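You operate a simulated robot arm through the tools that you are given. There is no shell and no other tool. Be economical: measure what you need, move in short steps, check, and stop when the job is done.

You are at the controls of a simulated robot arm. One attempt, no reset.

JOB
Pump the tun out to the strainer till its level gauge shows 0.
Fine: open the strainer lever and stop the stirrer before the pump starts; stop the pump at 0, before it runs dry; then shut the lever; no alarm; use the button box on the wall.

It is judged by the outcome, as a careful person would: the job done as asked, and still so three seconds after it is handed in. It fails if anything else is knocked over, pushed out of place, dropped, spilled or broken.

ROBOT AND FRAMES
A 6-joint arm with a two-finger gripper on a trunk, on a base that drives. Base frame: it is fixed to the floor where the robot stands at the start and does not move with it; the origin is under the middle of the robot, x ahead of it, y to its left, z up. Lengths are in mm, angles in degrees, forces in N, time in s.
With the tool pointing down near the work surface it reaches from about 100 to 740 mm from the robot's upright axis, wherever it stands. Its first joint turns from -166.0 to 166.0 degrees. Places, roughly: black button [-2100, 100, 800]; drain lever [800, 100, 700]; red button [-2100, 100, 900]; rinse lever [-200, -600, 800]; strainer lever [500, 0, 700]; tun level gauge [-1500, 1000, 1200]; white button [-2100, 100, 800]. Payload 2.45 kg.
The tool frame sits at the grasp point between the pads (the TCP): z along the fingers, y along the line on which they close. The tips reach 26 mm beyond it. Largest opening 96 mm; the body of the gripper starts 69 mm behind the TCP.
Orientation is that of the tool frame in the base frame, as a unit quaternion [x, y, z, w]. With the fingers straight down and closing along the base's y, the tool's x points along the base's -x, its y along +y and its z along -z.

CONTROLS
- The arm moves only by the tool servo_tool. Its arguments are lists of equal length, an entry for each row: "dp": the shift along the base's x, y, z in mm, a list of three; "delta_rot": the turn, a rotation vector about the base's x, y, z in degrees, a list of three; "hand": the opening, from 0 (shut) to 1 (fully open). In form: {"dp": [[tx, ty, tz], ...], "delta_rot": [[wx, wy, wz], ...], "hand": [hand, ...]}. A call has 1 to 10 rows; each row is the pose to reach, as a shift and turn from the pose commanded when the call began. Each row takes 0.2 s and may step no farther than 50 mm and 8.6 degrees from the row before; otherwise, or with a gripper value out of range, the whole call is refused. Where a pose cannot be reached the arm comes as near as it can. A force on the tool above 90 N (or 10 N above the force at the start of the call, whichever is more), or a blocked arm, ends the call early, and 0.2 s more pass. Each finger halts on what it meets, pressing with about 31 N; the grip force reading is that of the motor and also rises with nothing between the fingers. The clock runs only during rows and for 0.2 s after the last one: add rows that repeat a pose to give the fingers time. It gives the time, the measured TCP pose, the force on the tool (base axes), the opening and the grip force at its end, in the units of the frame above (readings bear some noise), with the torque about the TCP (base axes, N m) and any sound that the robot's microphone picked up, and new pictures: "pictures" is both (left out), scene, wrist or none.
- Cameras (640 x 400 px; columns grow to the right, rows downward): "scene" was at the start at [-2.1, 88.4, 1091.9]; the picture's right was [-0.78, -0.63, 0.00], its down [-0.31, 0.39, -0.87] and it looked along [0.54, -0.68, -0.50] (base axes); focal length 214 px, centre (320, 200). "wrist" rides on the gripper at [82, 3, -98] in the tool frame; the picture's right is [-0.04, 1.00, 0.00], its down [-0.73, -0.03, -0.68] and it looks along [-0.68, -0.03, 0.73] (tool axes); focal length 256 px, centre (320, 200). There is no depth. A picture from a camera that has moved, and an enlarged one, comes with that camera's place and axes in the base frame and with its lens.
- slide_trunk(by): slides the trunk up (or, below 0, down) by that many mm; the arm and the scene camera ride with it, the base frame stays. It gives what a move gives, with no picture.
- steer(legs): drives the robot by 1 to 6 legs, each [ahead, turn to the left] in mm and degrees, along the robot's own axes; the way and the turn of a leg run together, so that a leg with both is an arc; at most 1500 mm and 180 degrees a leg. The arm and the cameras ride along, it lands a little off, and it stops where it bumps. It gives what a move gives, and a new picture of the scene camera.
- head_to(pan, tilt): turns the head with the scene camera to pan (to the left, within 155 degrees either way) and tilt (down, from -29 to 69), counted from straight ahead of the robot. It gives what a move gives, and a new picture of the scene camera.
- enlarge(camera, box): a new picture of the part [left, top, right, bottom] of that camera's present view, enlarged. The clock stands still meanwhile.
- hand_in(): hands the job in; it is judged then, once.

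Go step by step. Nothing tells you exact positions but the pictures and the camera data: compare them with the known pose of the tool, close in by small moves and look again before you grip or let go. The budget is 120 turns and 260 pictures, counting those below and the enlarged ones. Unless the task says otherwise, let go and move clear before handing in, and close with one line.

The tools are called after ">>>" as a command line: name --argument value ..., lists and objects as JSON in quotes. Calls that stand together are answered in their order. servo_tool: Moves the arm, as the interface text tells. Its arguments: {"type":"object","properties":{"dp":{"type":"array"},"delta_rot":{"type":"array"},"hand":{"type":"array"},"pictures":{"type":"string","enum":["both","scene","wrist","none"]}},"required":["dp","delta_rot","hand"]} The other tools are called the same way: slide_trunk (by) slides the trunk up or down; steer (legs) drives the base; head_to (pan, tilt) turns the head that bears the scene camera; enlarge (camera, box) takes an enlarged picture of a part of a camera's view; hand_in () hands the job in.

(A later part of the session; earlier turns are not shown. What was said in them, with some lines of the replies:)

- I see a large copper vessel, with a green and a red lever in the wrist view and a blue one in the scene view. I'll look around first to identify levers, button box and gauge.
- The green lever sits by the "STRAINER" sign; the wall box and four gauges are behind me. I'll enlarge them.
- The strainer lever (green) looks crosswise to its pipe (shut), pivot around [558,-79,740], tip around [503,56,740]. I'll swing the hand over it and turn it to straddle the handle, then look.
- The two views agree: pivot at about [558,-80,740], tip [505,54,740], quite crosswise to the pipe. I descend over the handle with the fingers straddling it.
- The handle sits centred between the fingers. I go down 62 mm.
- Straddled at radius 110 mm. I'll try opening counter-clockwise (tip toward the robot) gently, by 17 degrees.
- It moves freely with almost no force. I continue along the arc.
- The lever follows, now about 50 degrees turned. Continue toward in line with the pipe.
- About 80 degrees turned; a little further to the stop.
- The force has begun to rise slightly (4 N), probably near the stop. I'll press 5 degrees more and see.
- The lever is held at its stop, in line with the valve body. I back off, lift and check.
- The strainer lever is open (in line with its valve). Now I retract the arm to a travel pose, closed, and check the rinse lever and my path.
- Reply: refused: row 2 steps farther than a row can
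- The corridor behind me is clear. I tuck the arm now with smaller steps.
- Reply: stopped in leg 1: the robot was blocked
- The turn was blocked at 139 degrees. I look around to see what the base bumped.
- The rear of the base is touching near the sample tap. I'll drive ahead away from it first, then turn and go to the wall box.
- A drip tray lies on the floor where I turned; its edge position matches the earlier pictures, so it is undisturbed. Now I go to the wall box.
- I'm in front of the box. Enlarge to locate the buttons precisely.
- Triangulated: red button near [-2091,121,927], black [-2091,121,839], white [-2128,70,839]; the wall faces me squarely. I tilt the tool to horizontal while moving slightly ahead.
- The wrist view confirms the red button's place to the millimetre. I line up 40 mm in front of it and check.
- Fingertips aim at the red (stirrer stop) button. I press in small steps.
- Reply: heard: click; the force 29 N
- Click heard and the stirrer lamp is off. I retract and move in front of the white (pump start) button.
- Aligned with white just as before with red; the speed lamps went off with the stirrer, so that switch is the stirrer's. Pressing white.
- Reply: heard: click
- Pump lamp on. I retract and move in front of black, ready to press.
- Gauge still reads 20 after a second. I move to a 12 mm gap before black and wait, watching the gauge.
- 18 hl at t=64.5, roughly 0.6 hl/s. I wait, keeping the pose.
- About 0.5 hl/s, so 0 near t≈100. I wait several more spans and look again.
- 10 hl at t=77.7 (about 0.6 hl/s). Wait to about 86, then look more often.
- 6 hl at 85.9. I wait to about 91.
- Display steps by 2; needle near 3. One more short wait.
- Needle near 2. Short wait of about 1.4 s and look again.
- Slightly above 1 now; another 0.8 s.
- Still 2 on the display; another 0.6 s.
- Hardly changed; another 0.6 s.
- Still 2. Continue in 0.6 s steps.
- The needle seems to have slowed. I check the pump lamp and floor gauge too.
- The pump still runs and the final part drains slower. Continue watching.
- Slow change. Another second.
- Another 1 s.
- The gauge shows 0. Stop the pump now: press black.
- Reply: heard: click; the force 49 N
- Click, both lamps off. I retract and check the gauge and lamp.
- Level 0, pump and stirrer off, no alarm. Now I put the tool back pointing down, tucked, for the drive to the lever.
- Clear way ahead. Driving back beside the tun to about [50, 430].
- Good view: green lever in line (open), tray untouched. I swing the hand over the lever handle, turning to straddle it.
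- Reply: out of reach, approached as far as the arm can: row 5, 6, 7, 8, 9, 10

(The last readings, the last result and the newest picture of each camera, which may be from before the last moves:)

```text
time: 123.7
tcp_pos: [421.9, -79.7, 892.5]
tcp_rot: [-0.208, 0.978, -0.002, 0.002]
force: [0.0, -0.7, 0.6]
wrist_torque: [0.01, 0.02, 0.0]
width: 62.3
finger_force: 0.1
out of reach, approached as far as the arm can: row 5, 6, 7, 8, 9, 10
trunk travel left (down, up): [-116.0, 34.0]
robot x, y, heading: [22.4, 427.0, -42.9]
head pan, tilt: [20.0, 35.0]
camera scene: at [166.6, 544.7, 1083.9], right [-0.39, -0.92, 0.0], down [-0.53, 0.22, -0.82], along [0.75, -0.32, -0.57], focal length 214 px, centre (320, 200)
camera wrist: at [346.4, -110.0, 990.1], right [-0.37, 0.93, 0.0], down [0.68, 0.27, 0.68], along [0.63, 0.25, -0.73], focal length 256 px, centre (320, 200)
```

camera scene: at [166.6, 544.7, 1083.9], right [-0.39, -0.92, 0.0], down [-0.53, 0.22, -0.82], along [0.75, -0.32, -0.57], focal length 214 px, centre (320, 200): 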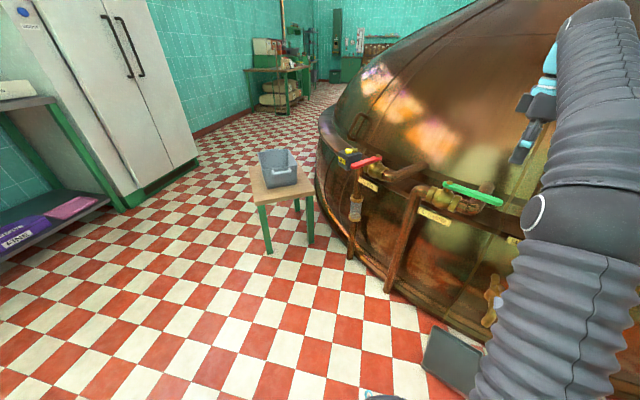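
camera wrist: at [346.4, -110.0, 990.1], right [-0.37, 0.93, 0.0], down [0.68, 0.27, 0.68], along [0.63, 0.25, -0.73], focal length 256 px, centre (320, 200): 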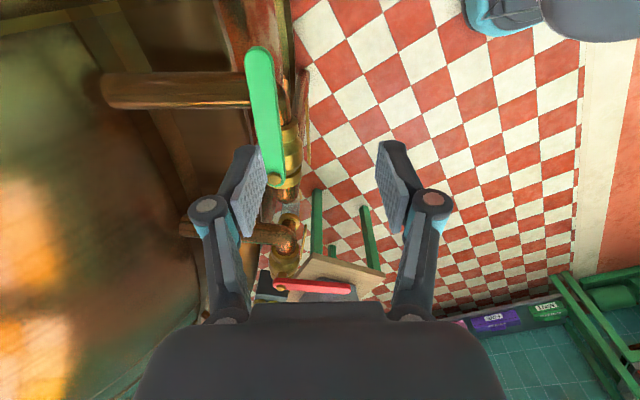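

Just out of reach at this height. I creep ahead 60 mm (tray is well over that away).

>>> steer --legs '[[60, 0]]'

>>> servo_tool --dp '[[0, 0, 0]]' --delta_rot '[[0, 0, 0]]' --hand '[0.65]' --pictures "wrist"

```text
time: 124.7
tcp_pos: [467.1, -119.9, 892.9]
tcp_rot: [-0.208, 0.978, -0.001, 0.001]
force: [-0.1, 0.3, 0.4]
wrist_torque: [-0.02, -0.03, -0.03]
width: 62.4
finger_force: 0.1
trunk travel left (down, up): [-116.0, 34.0]
robot x, y, heading: [61.6, 377.0, -42.9]
head pan, tilt: [20.0, 35.0]
camera scene: at [210.3, 504.1, 1083.9], right [-0.39, -0.92, 0.0], down [-0.53, 0.22, -0.82], along [0.75, -0.32, -0.57], focal length 214 px, centre (320, 200)
```

scene: 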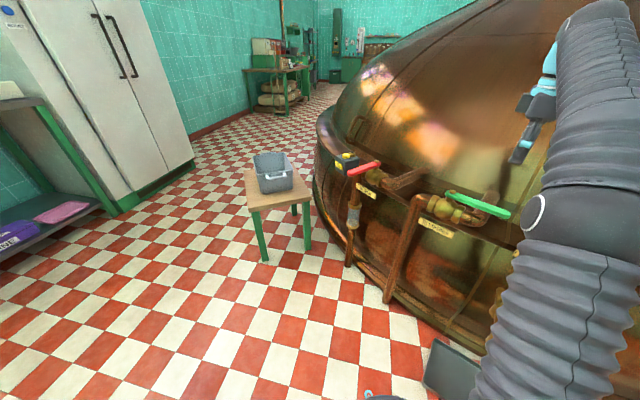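

```text
time: 125.1
tcp_pos: [467.5, -119.8, 892.1]
tcp_rot: [-0.209, 0.978, -0.001, 0.001]
force: [-0.7, -0.8, -0.2]
wrist_torque: [0.03, 0.0, -0.01]
width: 62.4
finger_force: 0.1
trunk travel left (down, up): [-116.0, 34.0]
robot x, y, heading: [66.1, 380.2, -43.1]
head pan, tilt: [20.0, 35.0]
camera wrist: at [391.6, -150.0, 989.8], right [-0.37, 0.93, 0.0], down [0.68, 0.27, 0.68], along [0.63, 0.25, -0.73], focal length 256 px, centre (320, 200)
```

wrist: 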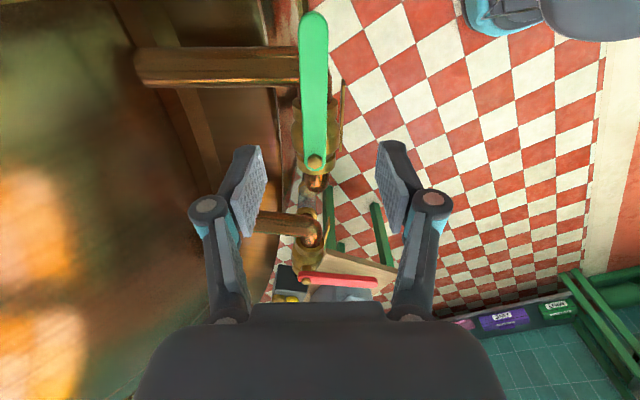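

The lever lies between the fingers. I descend to just straddle it, keeping a bit higher than before.

>>> servo_tool --dp '[[-3, -3, -40], [-6, -6, -80], [-6, -6, -110], [-6, -6, -110]]' --delta_rot '[[0, 0, 0], [0, 0, 0], [0, 0, 0], [0, 0, 0]]' --hand '[0.65, 0.6, 0.55, 0.52]' --pictures "wrist"

```text
time: 126.1
tcp_pos: [463.5, -127.1, 783.5]
tcp_rot: [-0.209, 0.978, -0.001, 0.001]
force: [-0.8, 0.0, 0.0]
wrist_torque: [0.01, 0.01, 0.01]
width: 50.1
finger_force: 0.1
trunk travel left (down, up): [-116.0, 34.0]
robot x, y, heading: [65.5, 382.6, -42.8]
head pan, tilt: [20.0, 35.0]
camera wrist: at [387.7, -157.1, 880.6], right [-0.37, 0.93, 0.0], down [0.68, 0.27, 0.68], along [0.63, 0.25, -0.73], focal length 256 px, centre (320, 200)
```

wrist: 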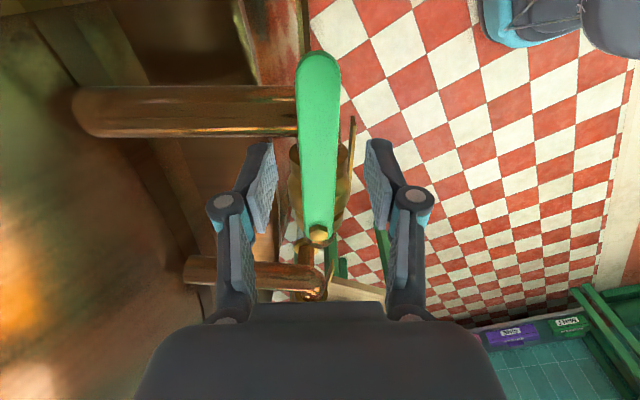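

Centred. Down 32 mm more.

>>> servo_tool --dp '[[0, 0, -18], [0, 0, -33], [0, 0, -33]]' --delta_rot '[[0, 0, 0], [0, 0, 0], [0, 0, 0]]' --hand '[0.52, 0.5, 0.5]' --pictures "wrist"

```text
time: 126.9
tcp_pos: [461.7, -127.2, 750.1]
tcp_rot: [-0.209, 0.978, 0.0, 0.0]
force: [0.0, 0.4, 0.3]
wrist_torque: [-0.01, 0.03, -0.01]
width: 48.0
finger_force: 0.0
trunk travel left (down, up): [-116.0, 34.0]
robot x, y, heading: [67.0, 379.4, -43.0]
head pan, tilt: [20.0, 35.0]
camera wrist: at [385.5, -157.2, 846.9], right [-0.37, 0.93, 0.0], down [0.68, 0.27, 0.68], along [0.63, 0.25, -0.73], focal length 256 px, centre (320, 200)
```

wrist: 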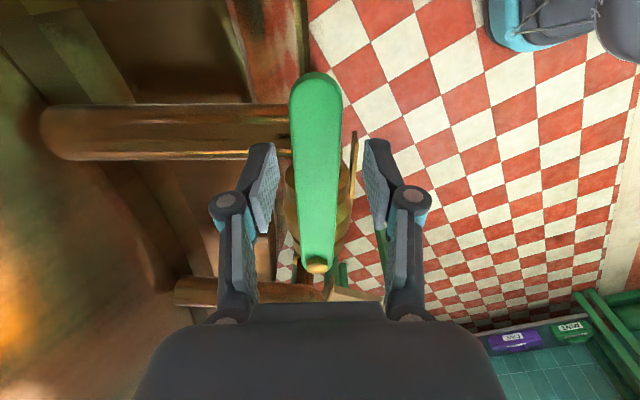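

Straddled. Swing clockwise along the arc to shut.

>>> servo_tool --dp '[[-5.5, 14.6, 0], [-8.7, 30, 0], [-9.7, 45.7, 0], [-8.3, 61.3, 0], [-4.6, 76.6, 0], [1.3, 91.2, 0]]' --delta_rot '[[0, 0, -8.5], [0, 0, -17], [0, 0, -25.5], [0, 0, -34], [0, 0, -42.5], [0, 0, -51]]' --hand '[0.5, 0.5, 0.5, 0.5, 0.5, 0.5]' --pictures "wrist"

```text
time: 128.3
tcp_pos: [464.7, -34.1, 750.1]
tcp_rot: [0.235, 0.972, -0.001, -0.001]
force: [-0.4, -0.3, -0.3]
wrist_torque: [0.02, 0.0, 0.02]
width: 48.1
finger_force: 0.1
trunk travel left (down, up): [-116.0, 34.0]
robot x, y, heading: [66.5, 384.1, -42.7]
head pan, tilt: [20.0, 35.0]
camera wrist: at [393.1, 5.9, 848.0], right [0.49, 0.87, 0.0], down [0.64, -0.36, 0.68], along [0.59, -0.33, -0.73], focal length 256 px, centre (320, 200)
```

wrist: 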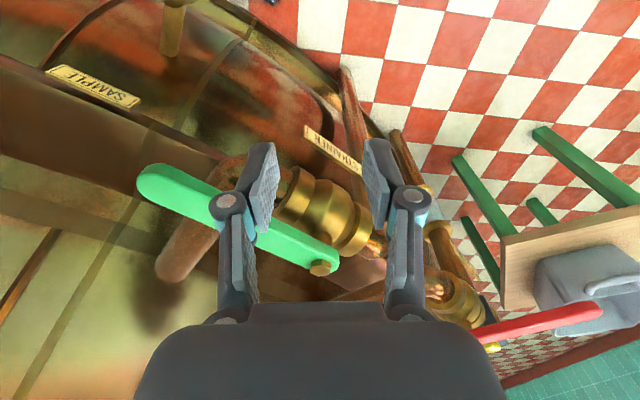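

The fingers slid over the lever's top: I was too high, and the lever hasn't moved. I go back over it, and will descend lower this time.

>>> servo_tool --dp '[[0, 0, 30], [-5.9, -14.6, 35], [-9.6, -29.9, 35], [-11, -45.5, 35], [-10, -61.2, 35], [-6.8, -76.6, 35], [-1.3, -93, 35], [-1.3, -93, 35]]' --delta_rot '[[0, 0, 0], [0, 0, 8.5], [0, 0, 17], [0, 0, 25.5], [0, 0, 34], [0, 0, 42.5], [0, 0, 50], [0, 0, 50]]' --hand '[0.5, 0.5, 0.5, 0.5, 0.5, 0.5, 0.5, 0.5]' --pictures "wrist"

```text
time: 130.1
tcp_pos: [462.8, -128.6, 785.5]
tcp_rot: [-0.201, 0.98, 0.0, 0.001]
force: [1.2, -0.2, 0.4]
wrist_torque: [-0.01, -0.02, 0.01]
width: 47.9
finger_force: 0.0
trunk travel left (down, up): [-116.0, 34.0]
robot x, y, heading: [69.4, 382.3, -42.8]
head pan, tilt: [20.0, 35.0]
camera wrist: at [385.1, -156.8, 882.0], right [-0.36, 0.93, 0.0], down [0.68, 0.26, 0.68], along [0.64, 0.24, -0.73], focal length 256 px, centre (320, 200)
```

wrist: 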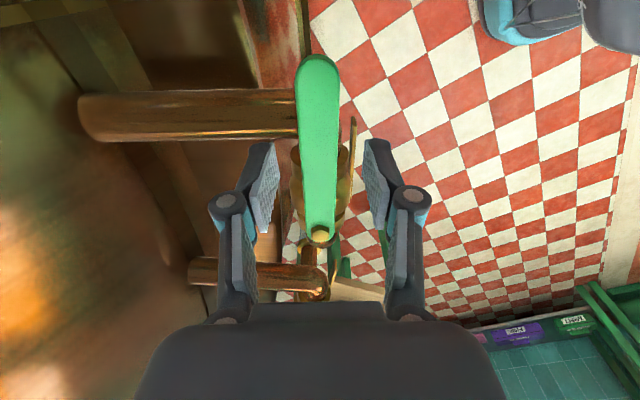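

Back above the lever; descend 50 mm to z≈735.

>>> servo_tool --dp '[[0, 0, -25], [0, 0, -42], [0, 0, -50], [0, 0, -50]]' --delta_rot '[[0, 0, 0], [0, 0, 0], [0, 0, 0], [0, 0, 0]]' --hand '[0.5, 0.5, 0.5, 0.5]' --pictures "wrist"

```text
time: 131.1
tcp_pos: [462.3, -127.7, 734.7]
tcp_rot: [-0.2, 0.98, -0.001, 0.002]
force: [-0.4, -0.1, 0.2]
wrist_torque: [0.0, 0.01, 0.0]
width: 47.8
finger_force: 0.1
trunk travel left (down, up): [-116.0, 34.0]
robot x, y, heading: [64.6, 377.5, -42.9]
head pan, tilt: [20.0, 35.0]
camera wrist: at [385.5, -156.2, 831.4], right [-0.35, 0.93, 0.0], down [0.68, 0.26, 0.68], along [0.64, 0.24, -0.73], focal length 256 px, centre (320, 200)
```

wrist: 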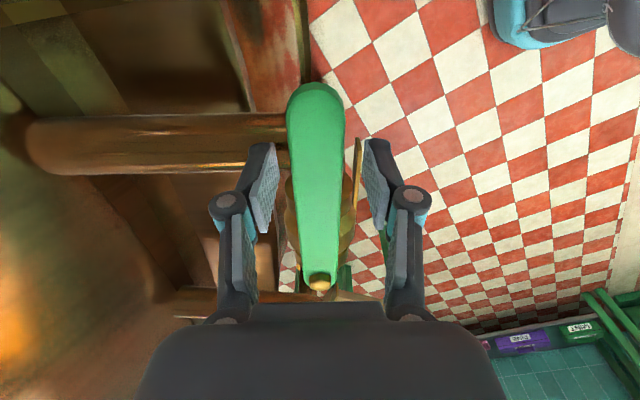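

No contact. Start the arc with small steps.

>>> servo_tool --dp '[[-5.5, 14.6, 0], [-8.7, 30, 0], [-9.7, 45.7, 0]]' --delta_rot '[[0, 0, -8.5], [0, 0, -17], [0, 0, -25.5]]' --hand '[0.5, 0.5, 0.5]' --pictures "wrist"

```text
time: 131.9
tcp_pos: [451.8, -82.2, 734.1]
tcp_rot: [0.023, 1.0, -0.001, 0.001]
force: [-0.1, 1.0, 0.2]
wrist_torque: [0.02, -0.01, 0.01]
width: 47.8
finger_force: 0.1
trunk travel left (down, up): [-116.0, 34.0]
robot x, y, heading: [65.4, 382.7, -42.9]
head pan, tilt: [20.0, 35.0]
camera wrist: at [370.1, -74.9, 831.8], right [0.08, 1.0, 0.0], down [0.73, -0.06, 0.68], along [0.68, -0.06, -0.73], focal length 256 px, centre (320, 200)
```

wrist: 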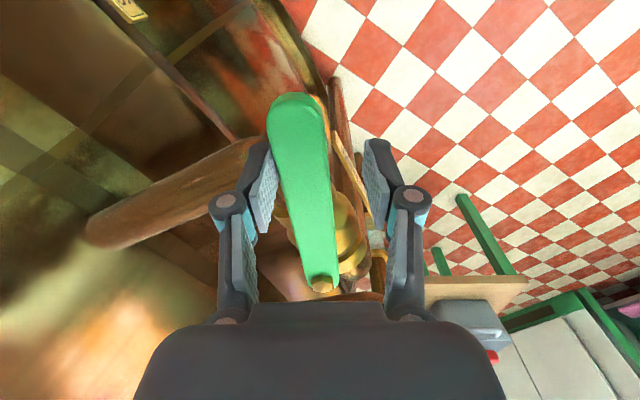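

The lever follows now. Continue.

>>> servo_tool --dp '[[1.4, 15.6, 0], [5.1, 30.9, 0], [11, 45.5, 0], [19, 59, 0], [28.9, 71.2, 0], [40.4, 81.8, 0]]' --delta_rot '[[0, 0, -8.5], [0, 0, -17], [0, 0, -25.5], [0, 0, -34], [0, 0, -42.5], [0, 0, -51]]' --hand '[0.5, 0.5, 0.5, 0.5, 0.5, 0.5]' --pictures "wrist"

```text
time: 133.3
tcp_pos: [492.7, 0.2, 732.8]
tcp_rot: [0.45, 0.893, -0.001, 0.0]
force: [-1.0, 0.0, -0.9]
wrist_torque: [-0.05, 0.01, 0.01]
width: 48.6
finger_force: 0.2
trunk travel left (down, up): [-116.0, 34.0]
robot x, y, heading: [69.5, 384.0, -42.5]
head pan, tilt: [20.0, 35.0]
camera wrist: at [445.9, 68.4, 831.4], right [0.83, 0.56, 0.0], down [0.41, -0.61, 0.68], along [0.38, -0.56, -0.73], focal length 256 px, centre (320, 200)
```

wrist: 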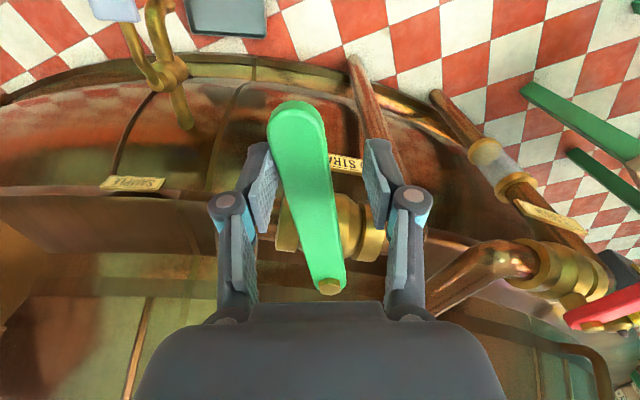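

About 25 degrees remain, then to the stop.

>>> servo_tool --dp '[[13.1, 8.8, 0], [27.3, 15.5, 0], [35, 18, 0]]' --delta_rot '[[0, 0, -8.5], [0, 0, -17], [0, 0, -21]]' --hand '[0.5, 0.5, 0.5]' --pictures "wrist"

```text
time: 134.1
tcp_pos: [527.7, 16.8, 733.2]
tcp_rot: [0.605, 0.796, -0.002, -0.001]
force: [-0.2, -0.6, 0.3]
wrist_torque: [-0.02, 0.01, 0.0]
width: 48.6
finger_force: 0.4
trunk travel left (down, up): [-116.0, 34.0]
robot x, y, heading: [66.0, 381.9, -42.6]
head pan, tilt: [20.0, 35.0]
camera wrist: at [509.2, 96.8, 830.6], right [0.97, 0.23, 0.0], down [0.17, -0.71, 0.68], along [0.15, -0.66, -0.73], focal length 256 px, centre (320, 200)
```

wrist: 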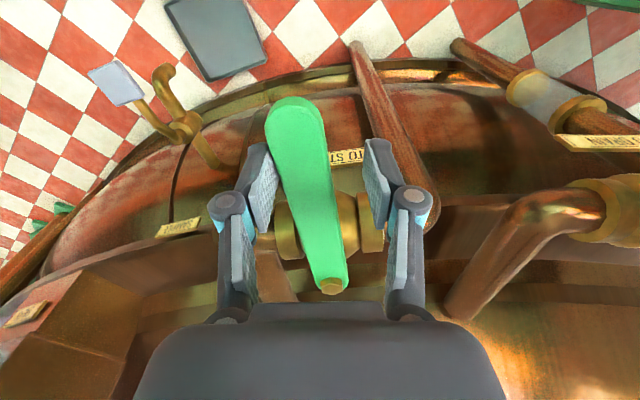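

Lever angle now about 111°, like at the start. I press slightly further to confirm the stop.

>>> servo_tool --dp '[[4, 1.5, 0], [8, 3, 0]]' --delta_rot '[[0, 0, 0], [0, 0, 0]]' --hand '[0.5, 0.5]' --pictures "none"

```text
time: 134.7
tcp_pos: [533.9, 18.8, 733.0]
tcp_rot: [0.605, 0.796, -0.002, 0.0]
force: [-16.9, -10.3, -6.1]
wrist_torque: [-0.23, 0.13, 0.43]
width: 58.9
finger_force: 7.8
trunk travel left (down, up): [-116.0, 34.0]
robot x, y, heading: [61.9, 380.3, -42.9]
head pan, tilt: [20.0, 35.0]
```

At the stop (force rose). I ease back, lift off and check.

>>> servo_tool --dp '[[-10, -4, 0], [-10, -4, 40], [-10, -4, 85], [-10, 20, 130], [-10, 50, 165], [-10, 50, 165]]' --delta_rot '[[0, 0, 0], [0, 0, 0], [0, 0, 0], [0, 0, 0], [0, 0, 0], [0, 0, 0]]' --hand '[0.55, 0.6, 0.6, 0.6, 0.6, 0.6]'

```text
refused: row 4 steps farther than a row can; nothing moved
```

>>> servo_tool --dp '[[-10, -4, 0], [-10, -4, 40], [-10, -4, 85], [-10, 10, 130], [-10, 40, 165], [-10, 40, 165]]' --delta_rot '[[0, 0, 0], [0, 0, 0], [0, 0, 0], [0, 0, 0], [0, 0, 0], [0, 0, 0]]' --hand '[0.55, 0.6, 0.6, 0.6, 0.6, 0.6]'

```text
time: 136.1
tcp_pos: [525.9, 59.5, 900.0]
tcp_rot: [0.605, 0.796, -0.002, -0.001]
force: [0.3, -0.1, 0.4]
wrist_torque: [-0.03, -0.02, -0.04]
width: 57.5
finger_force: 0.2
trunk travel left (down, up): [-116.0, 34.0]
robot x, y, heading: [66.6, 383.8, -42.8]
head pan, tilt: [20.0, 35.0]
camera scene: at [210.3, 504.1, 1083.8], right [-0.39, -0.92, 0.0], down [-0.53, 0.22, -0.82], along [0.75, -0.32, -0.57], focal length 214 px, centre (320, 200)
camera wrist: at [505.6, 139.2, 996.8], right [0.97, 0.23, 0.0], down [0.17, -0.71, 0.68], along [0.15, -0.66, -0.73], focal length 256 px, centre (320, 200)
```

scene: 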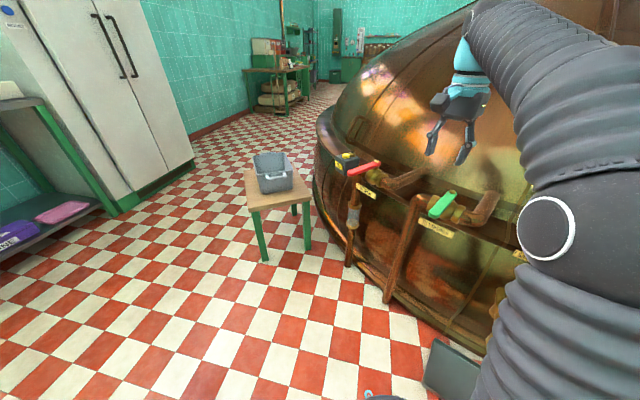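
wrist: 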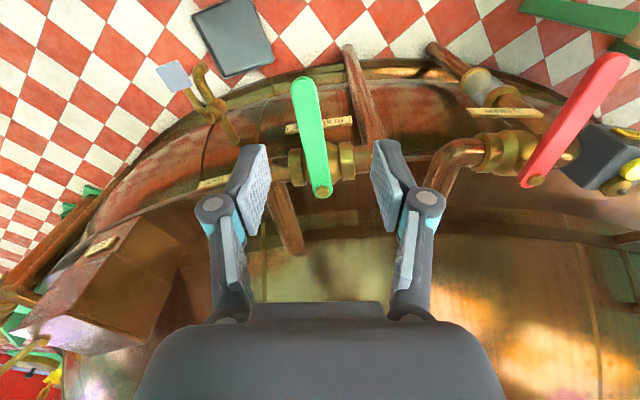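

The lever is shut crosswise, other levers and tray unchanged. A last look at the gauge and box.

>>> head_to --pan -155 --tilt 5

>>> enlarge --camera "scene" --box '[250, 130, 380, 220]'

```text
time: 138.7
tcp_pos: [525.4, 59.3, 898.9]
tcp_rot: [0.604, 0.797, -0.002, 0.0]
force: [0.5, -0.4, 0.3]
wrist_torque: [0.0, 0.0, -0.01]
width: 57.3
finger_force: 0.1
trunk travel left (down, up): [-116.0, 34.0]
robot x, y, heading: [67.2, 383.0, -42.9]
head pan, tilt: [-154.7, 5.0]
camera scene: at [41.6, 566.1, 1132.1], right [0.3, 0.95, 0.0], down [0.08, -0.03, -1.0], along [-0.95, 0.3, -0.09], focal length 214 px, centre (320, 200)
```

scene: 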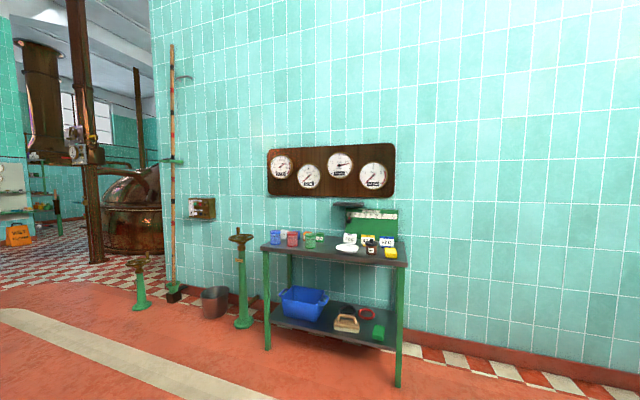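

```text
4.44 times, centred on (315, 175) of scene
camera zoom: at [41.6, 566.1, 1132.1], right [0.3, 0.95, 0.0], down [0.08, -0.03, -1.0], along [-0.95, 0.3, -0.09], focal length 953 px, centre (342, 311)
```

zoom: 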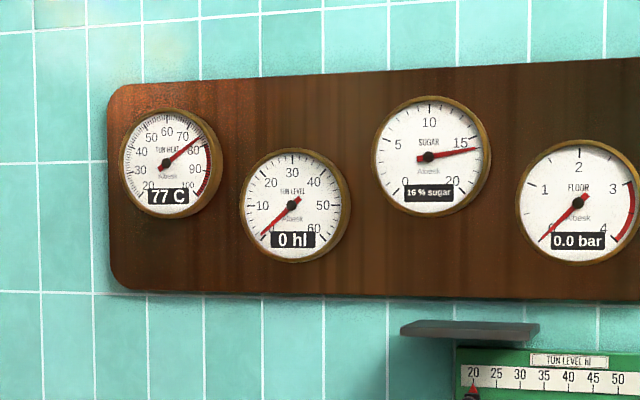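

The level gauge reads 0 hl, the pump and stirrer are off, the strainer lever is shut and the hand is clear. I'm handing in.

>>> hand_in

```text
The job is handed in.
```

The tun is pumped out: its gauge shows 0, I stopped the pump just after the gauge reached 0, the strainer lever is shut again, and no alarm sounded.
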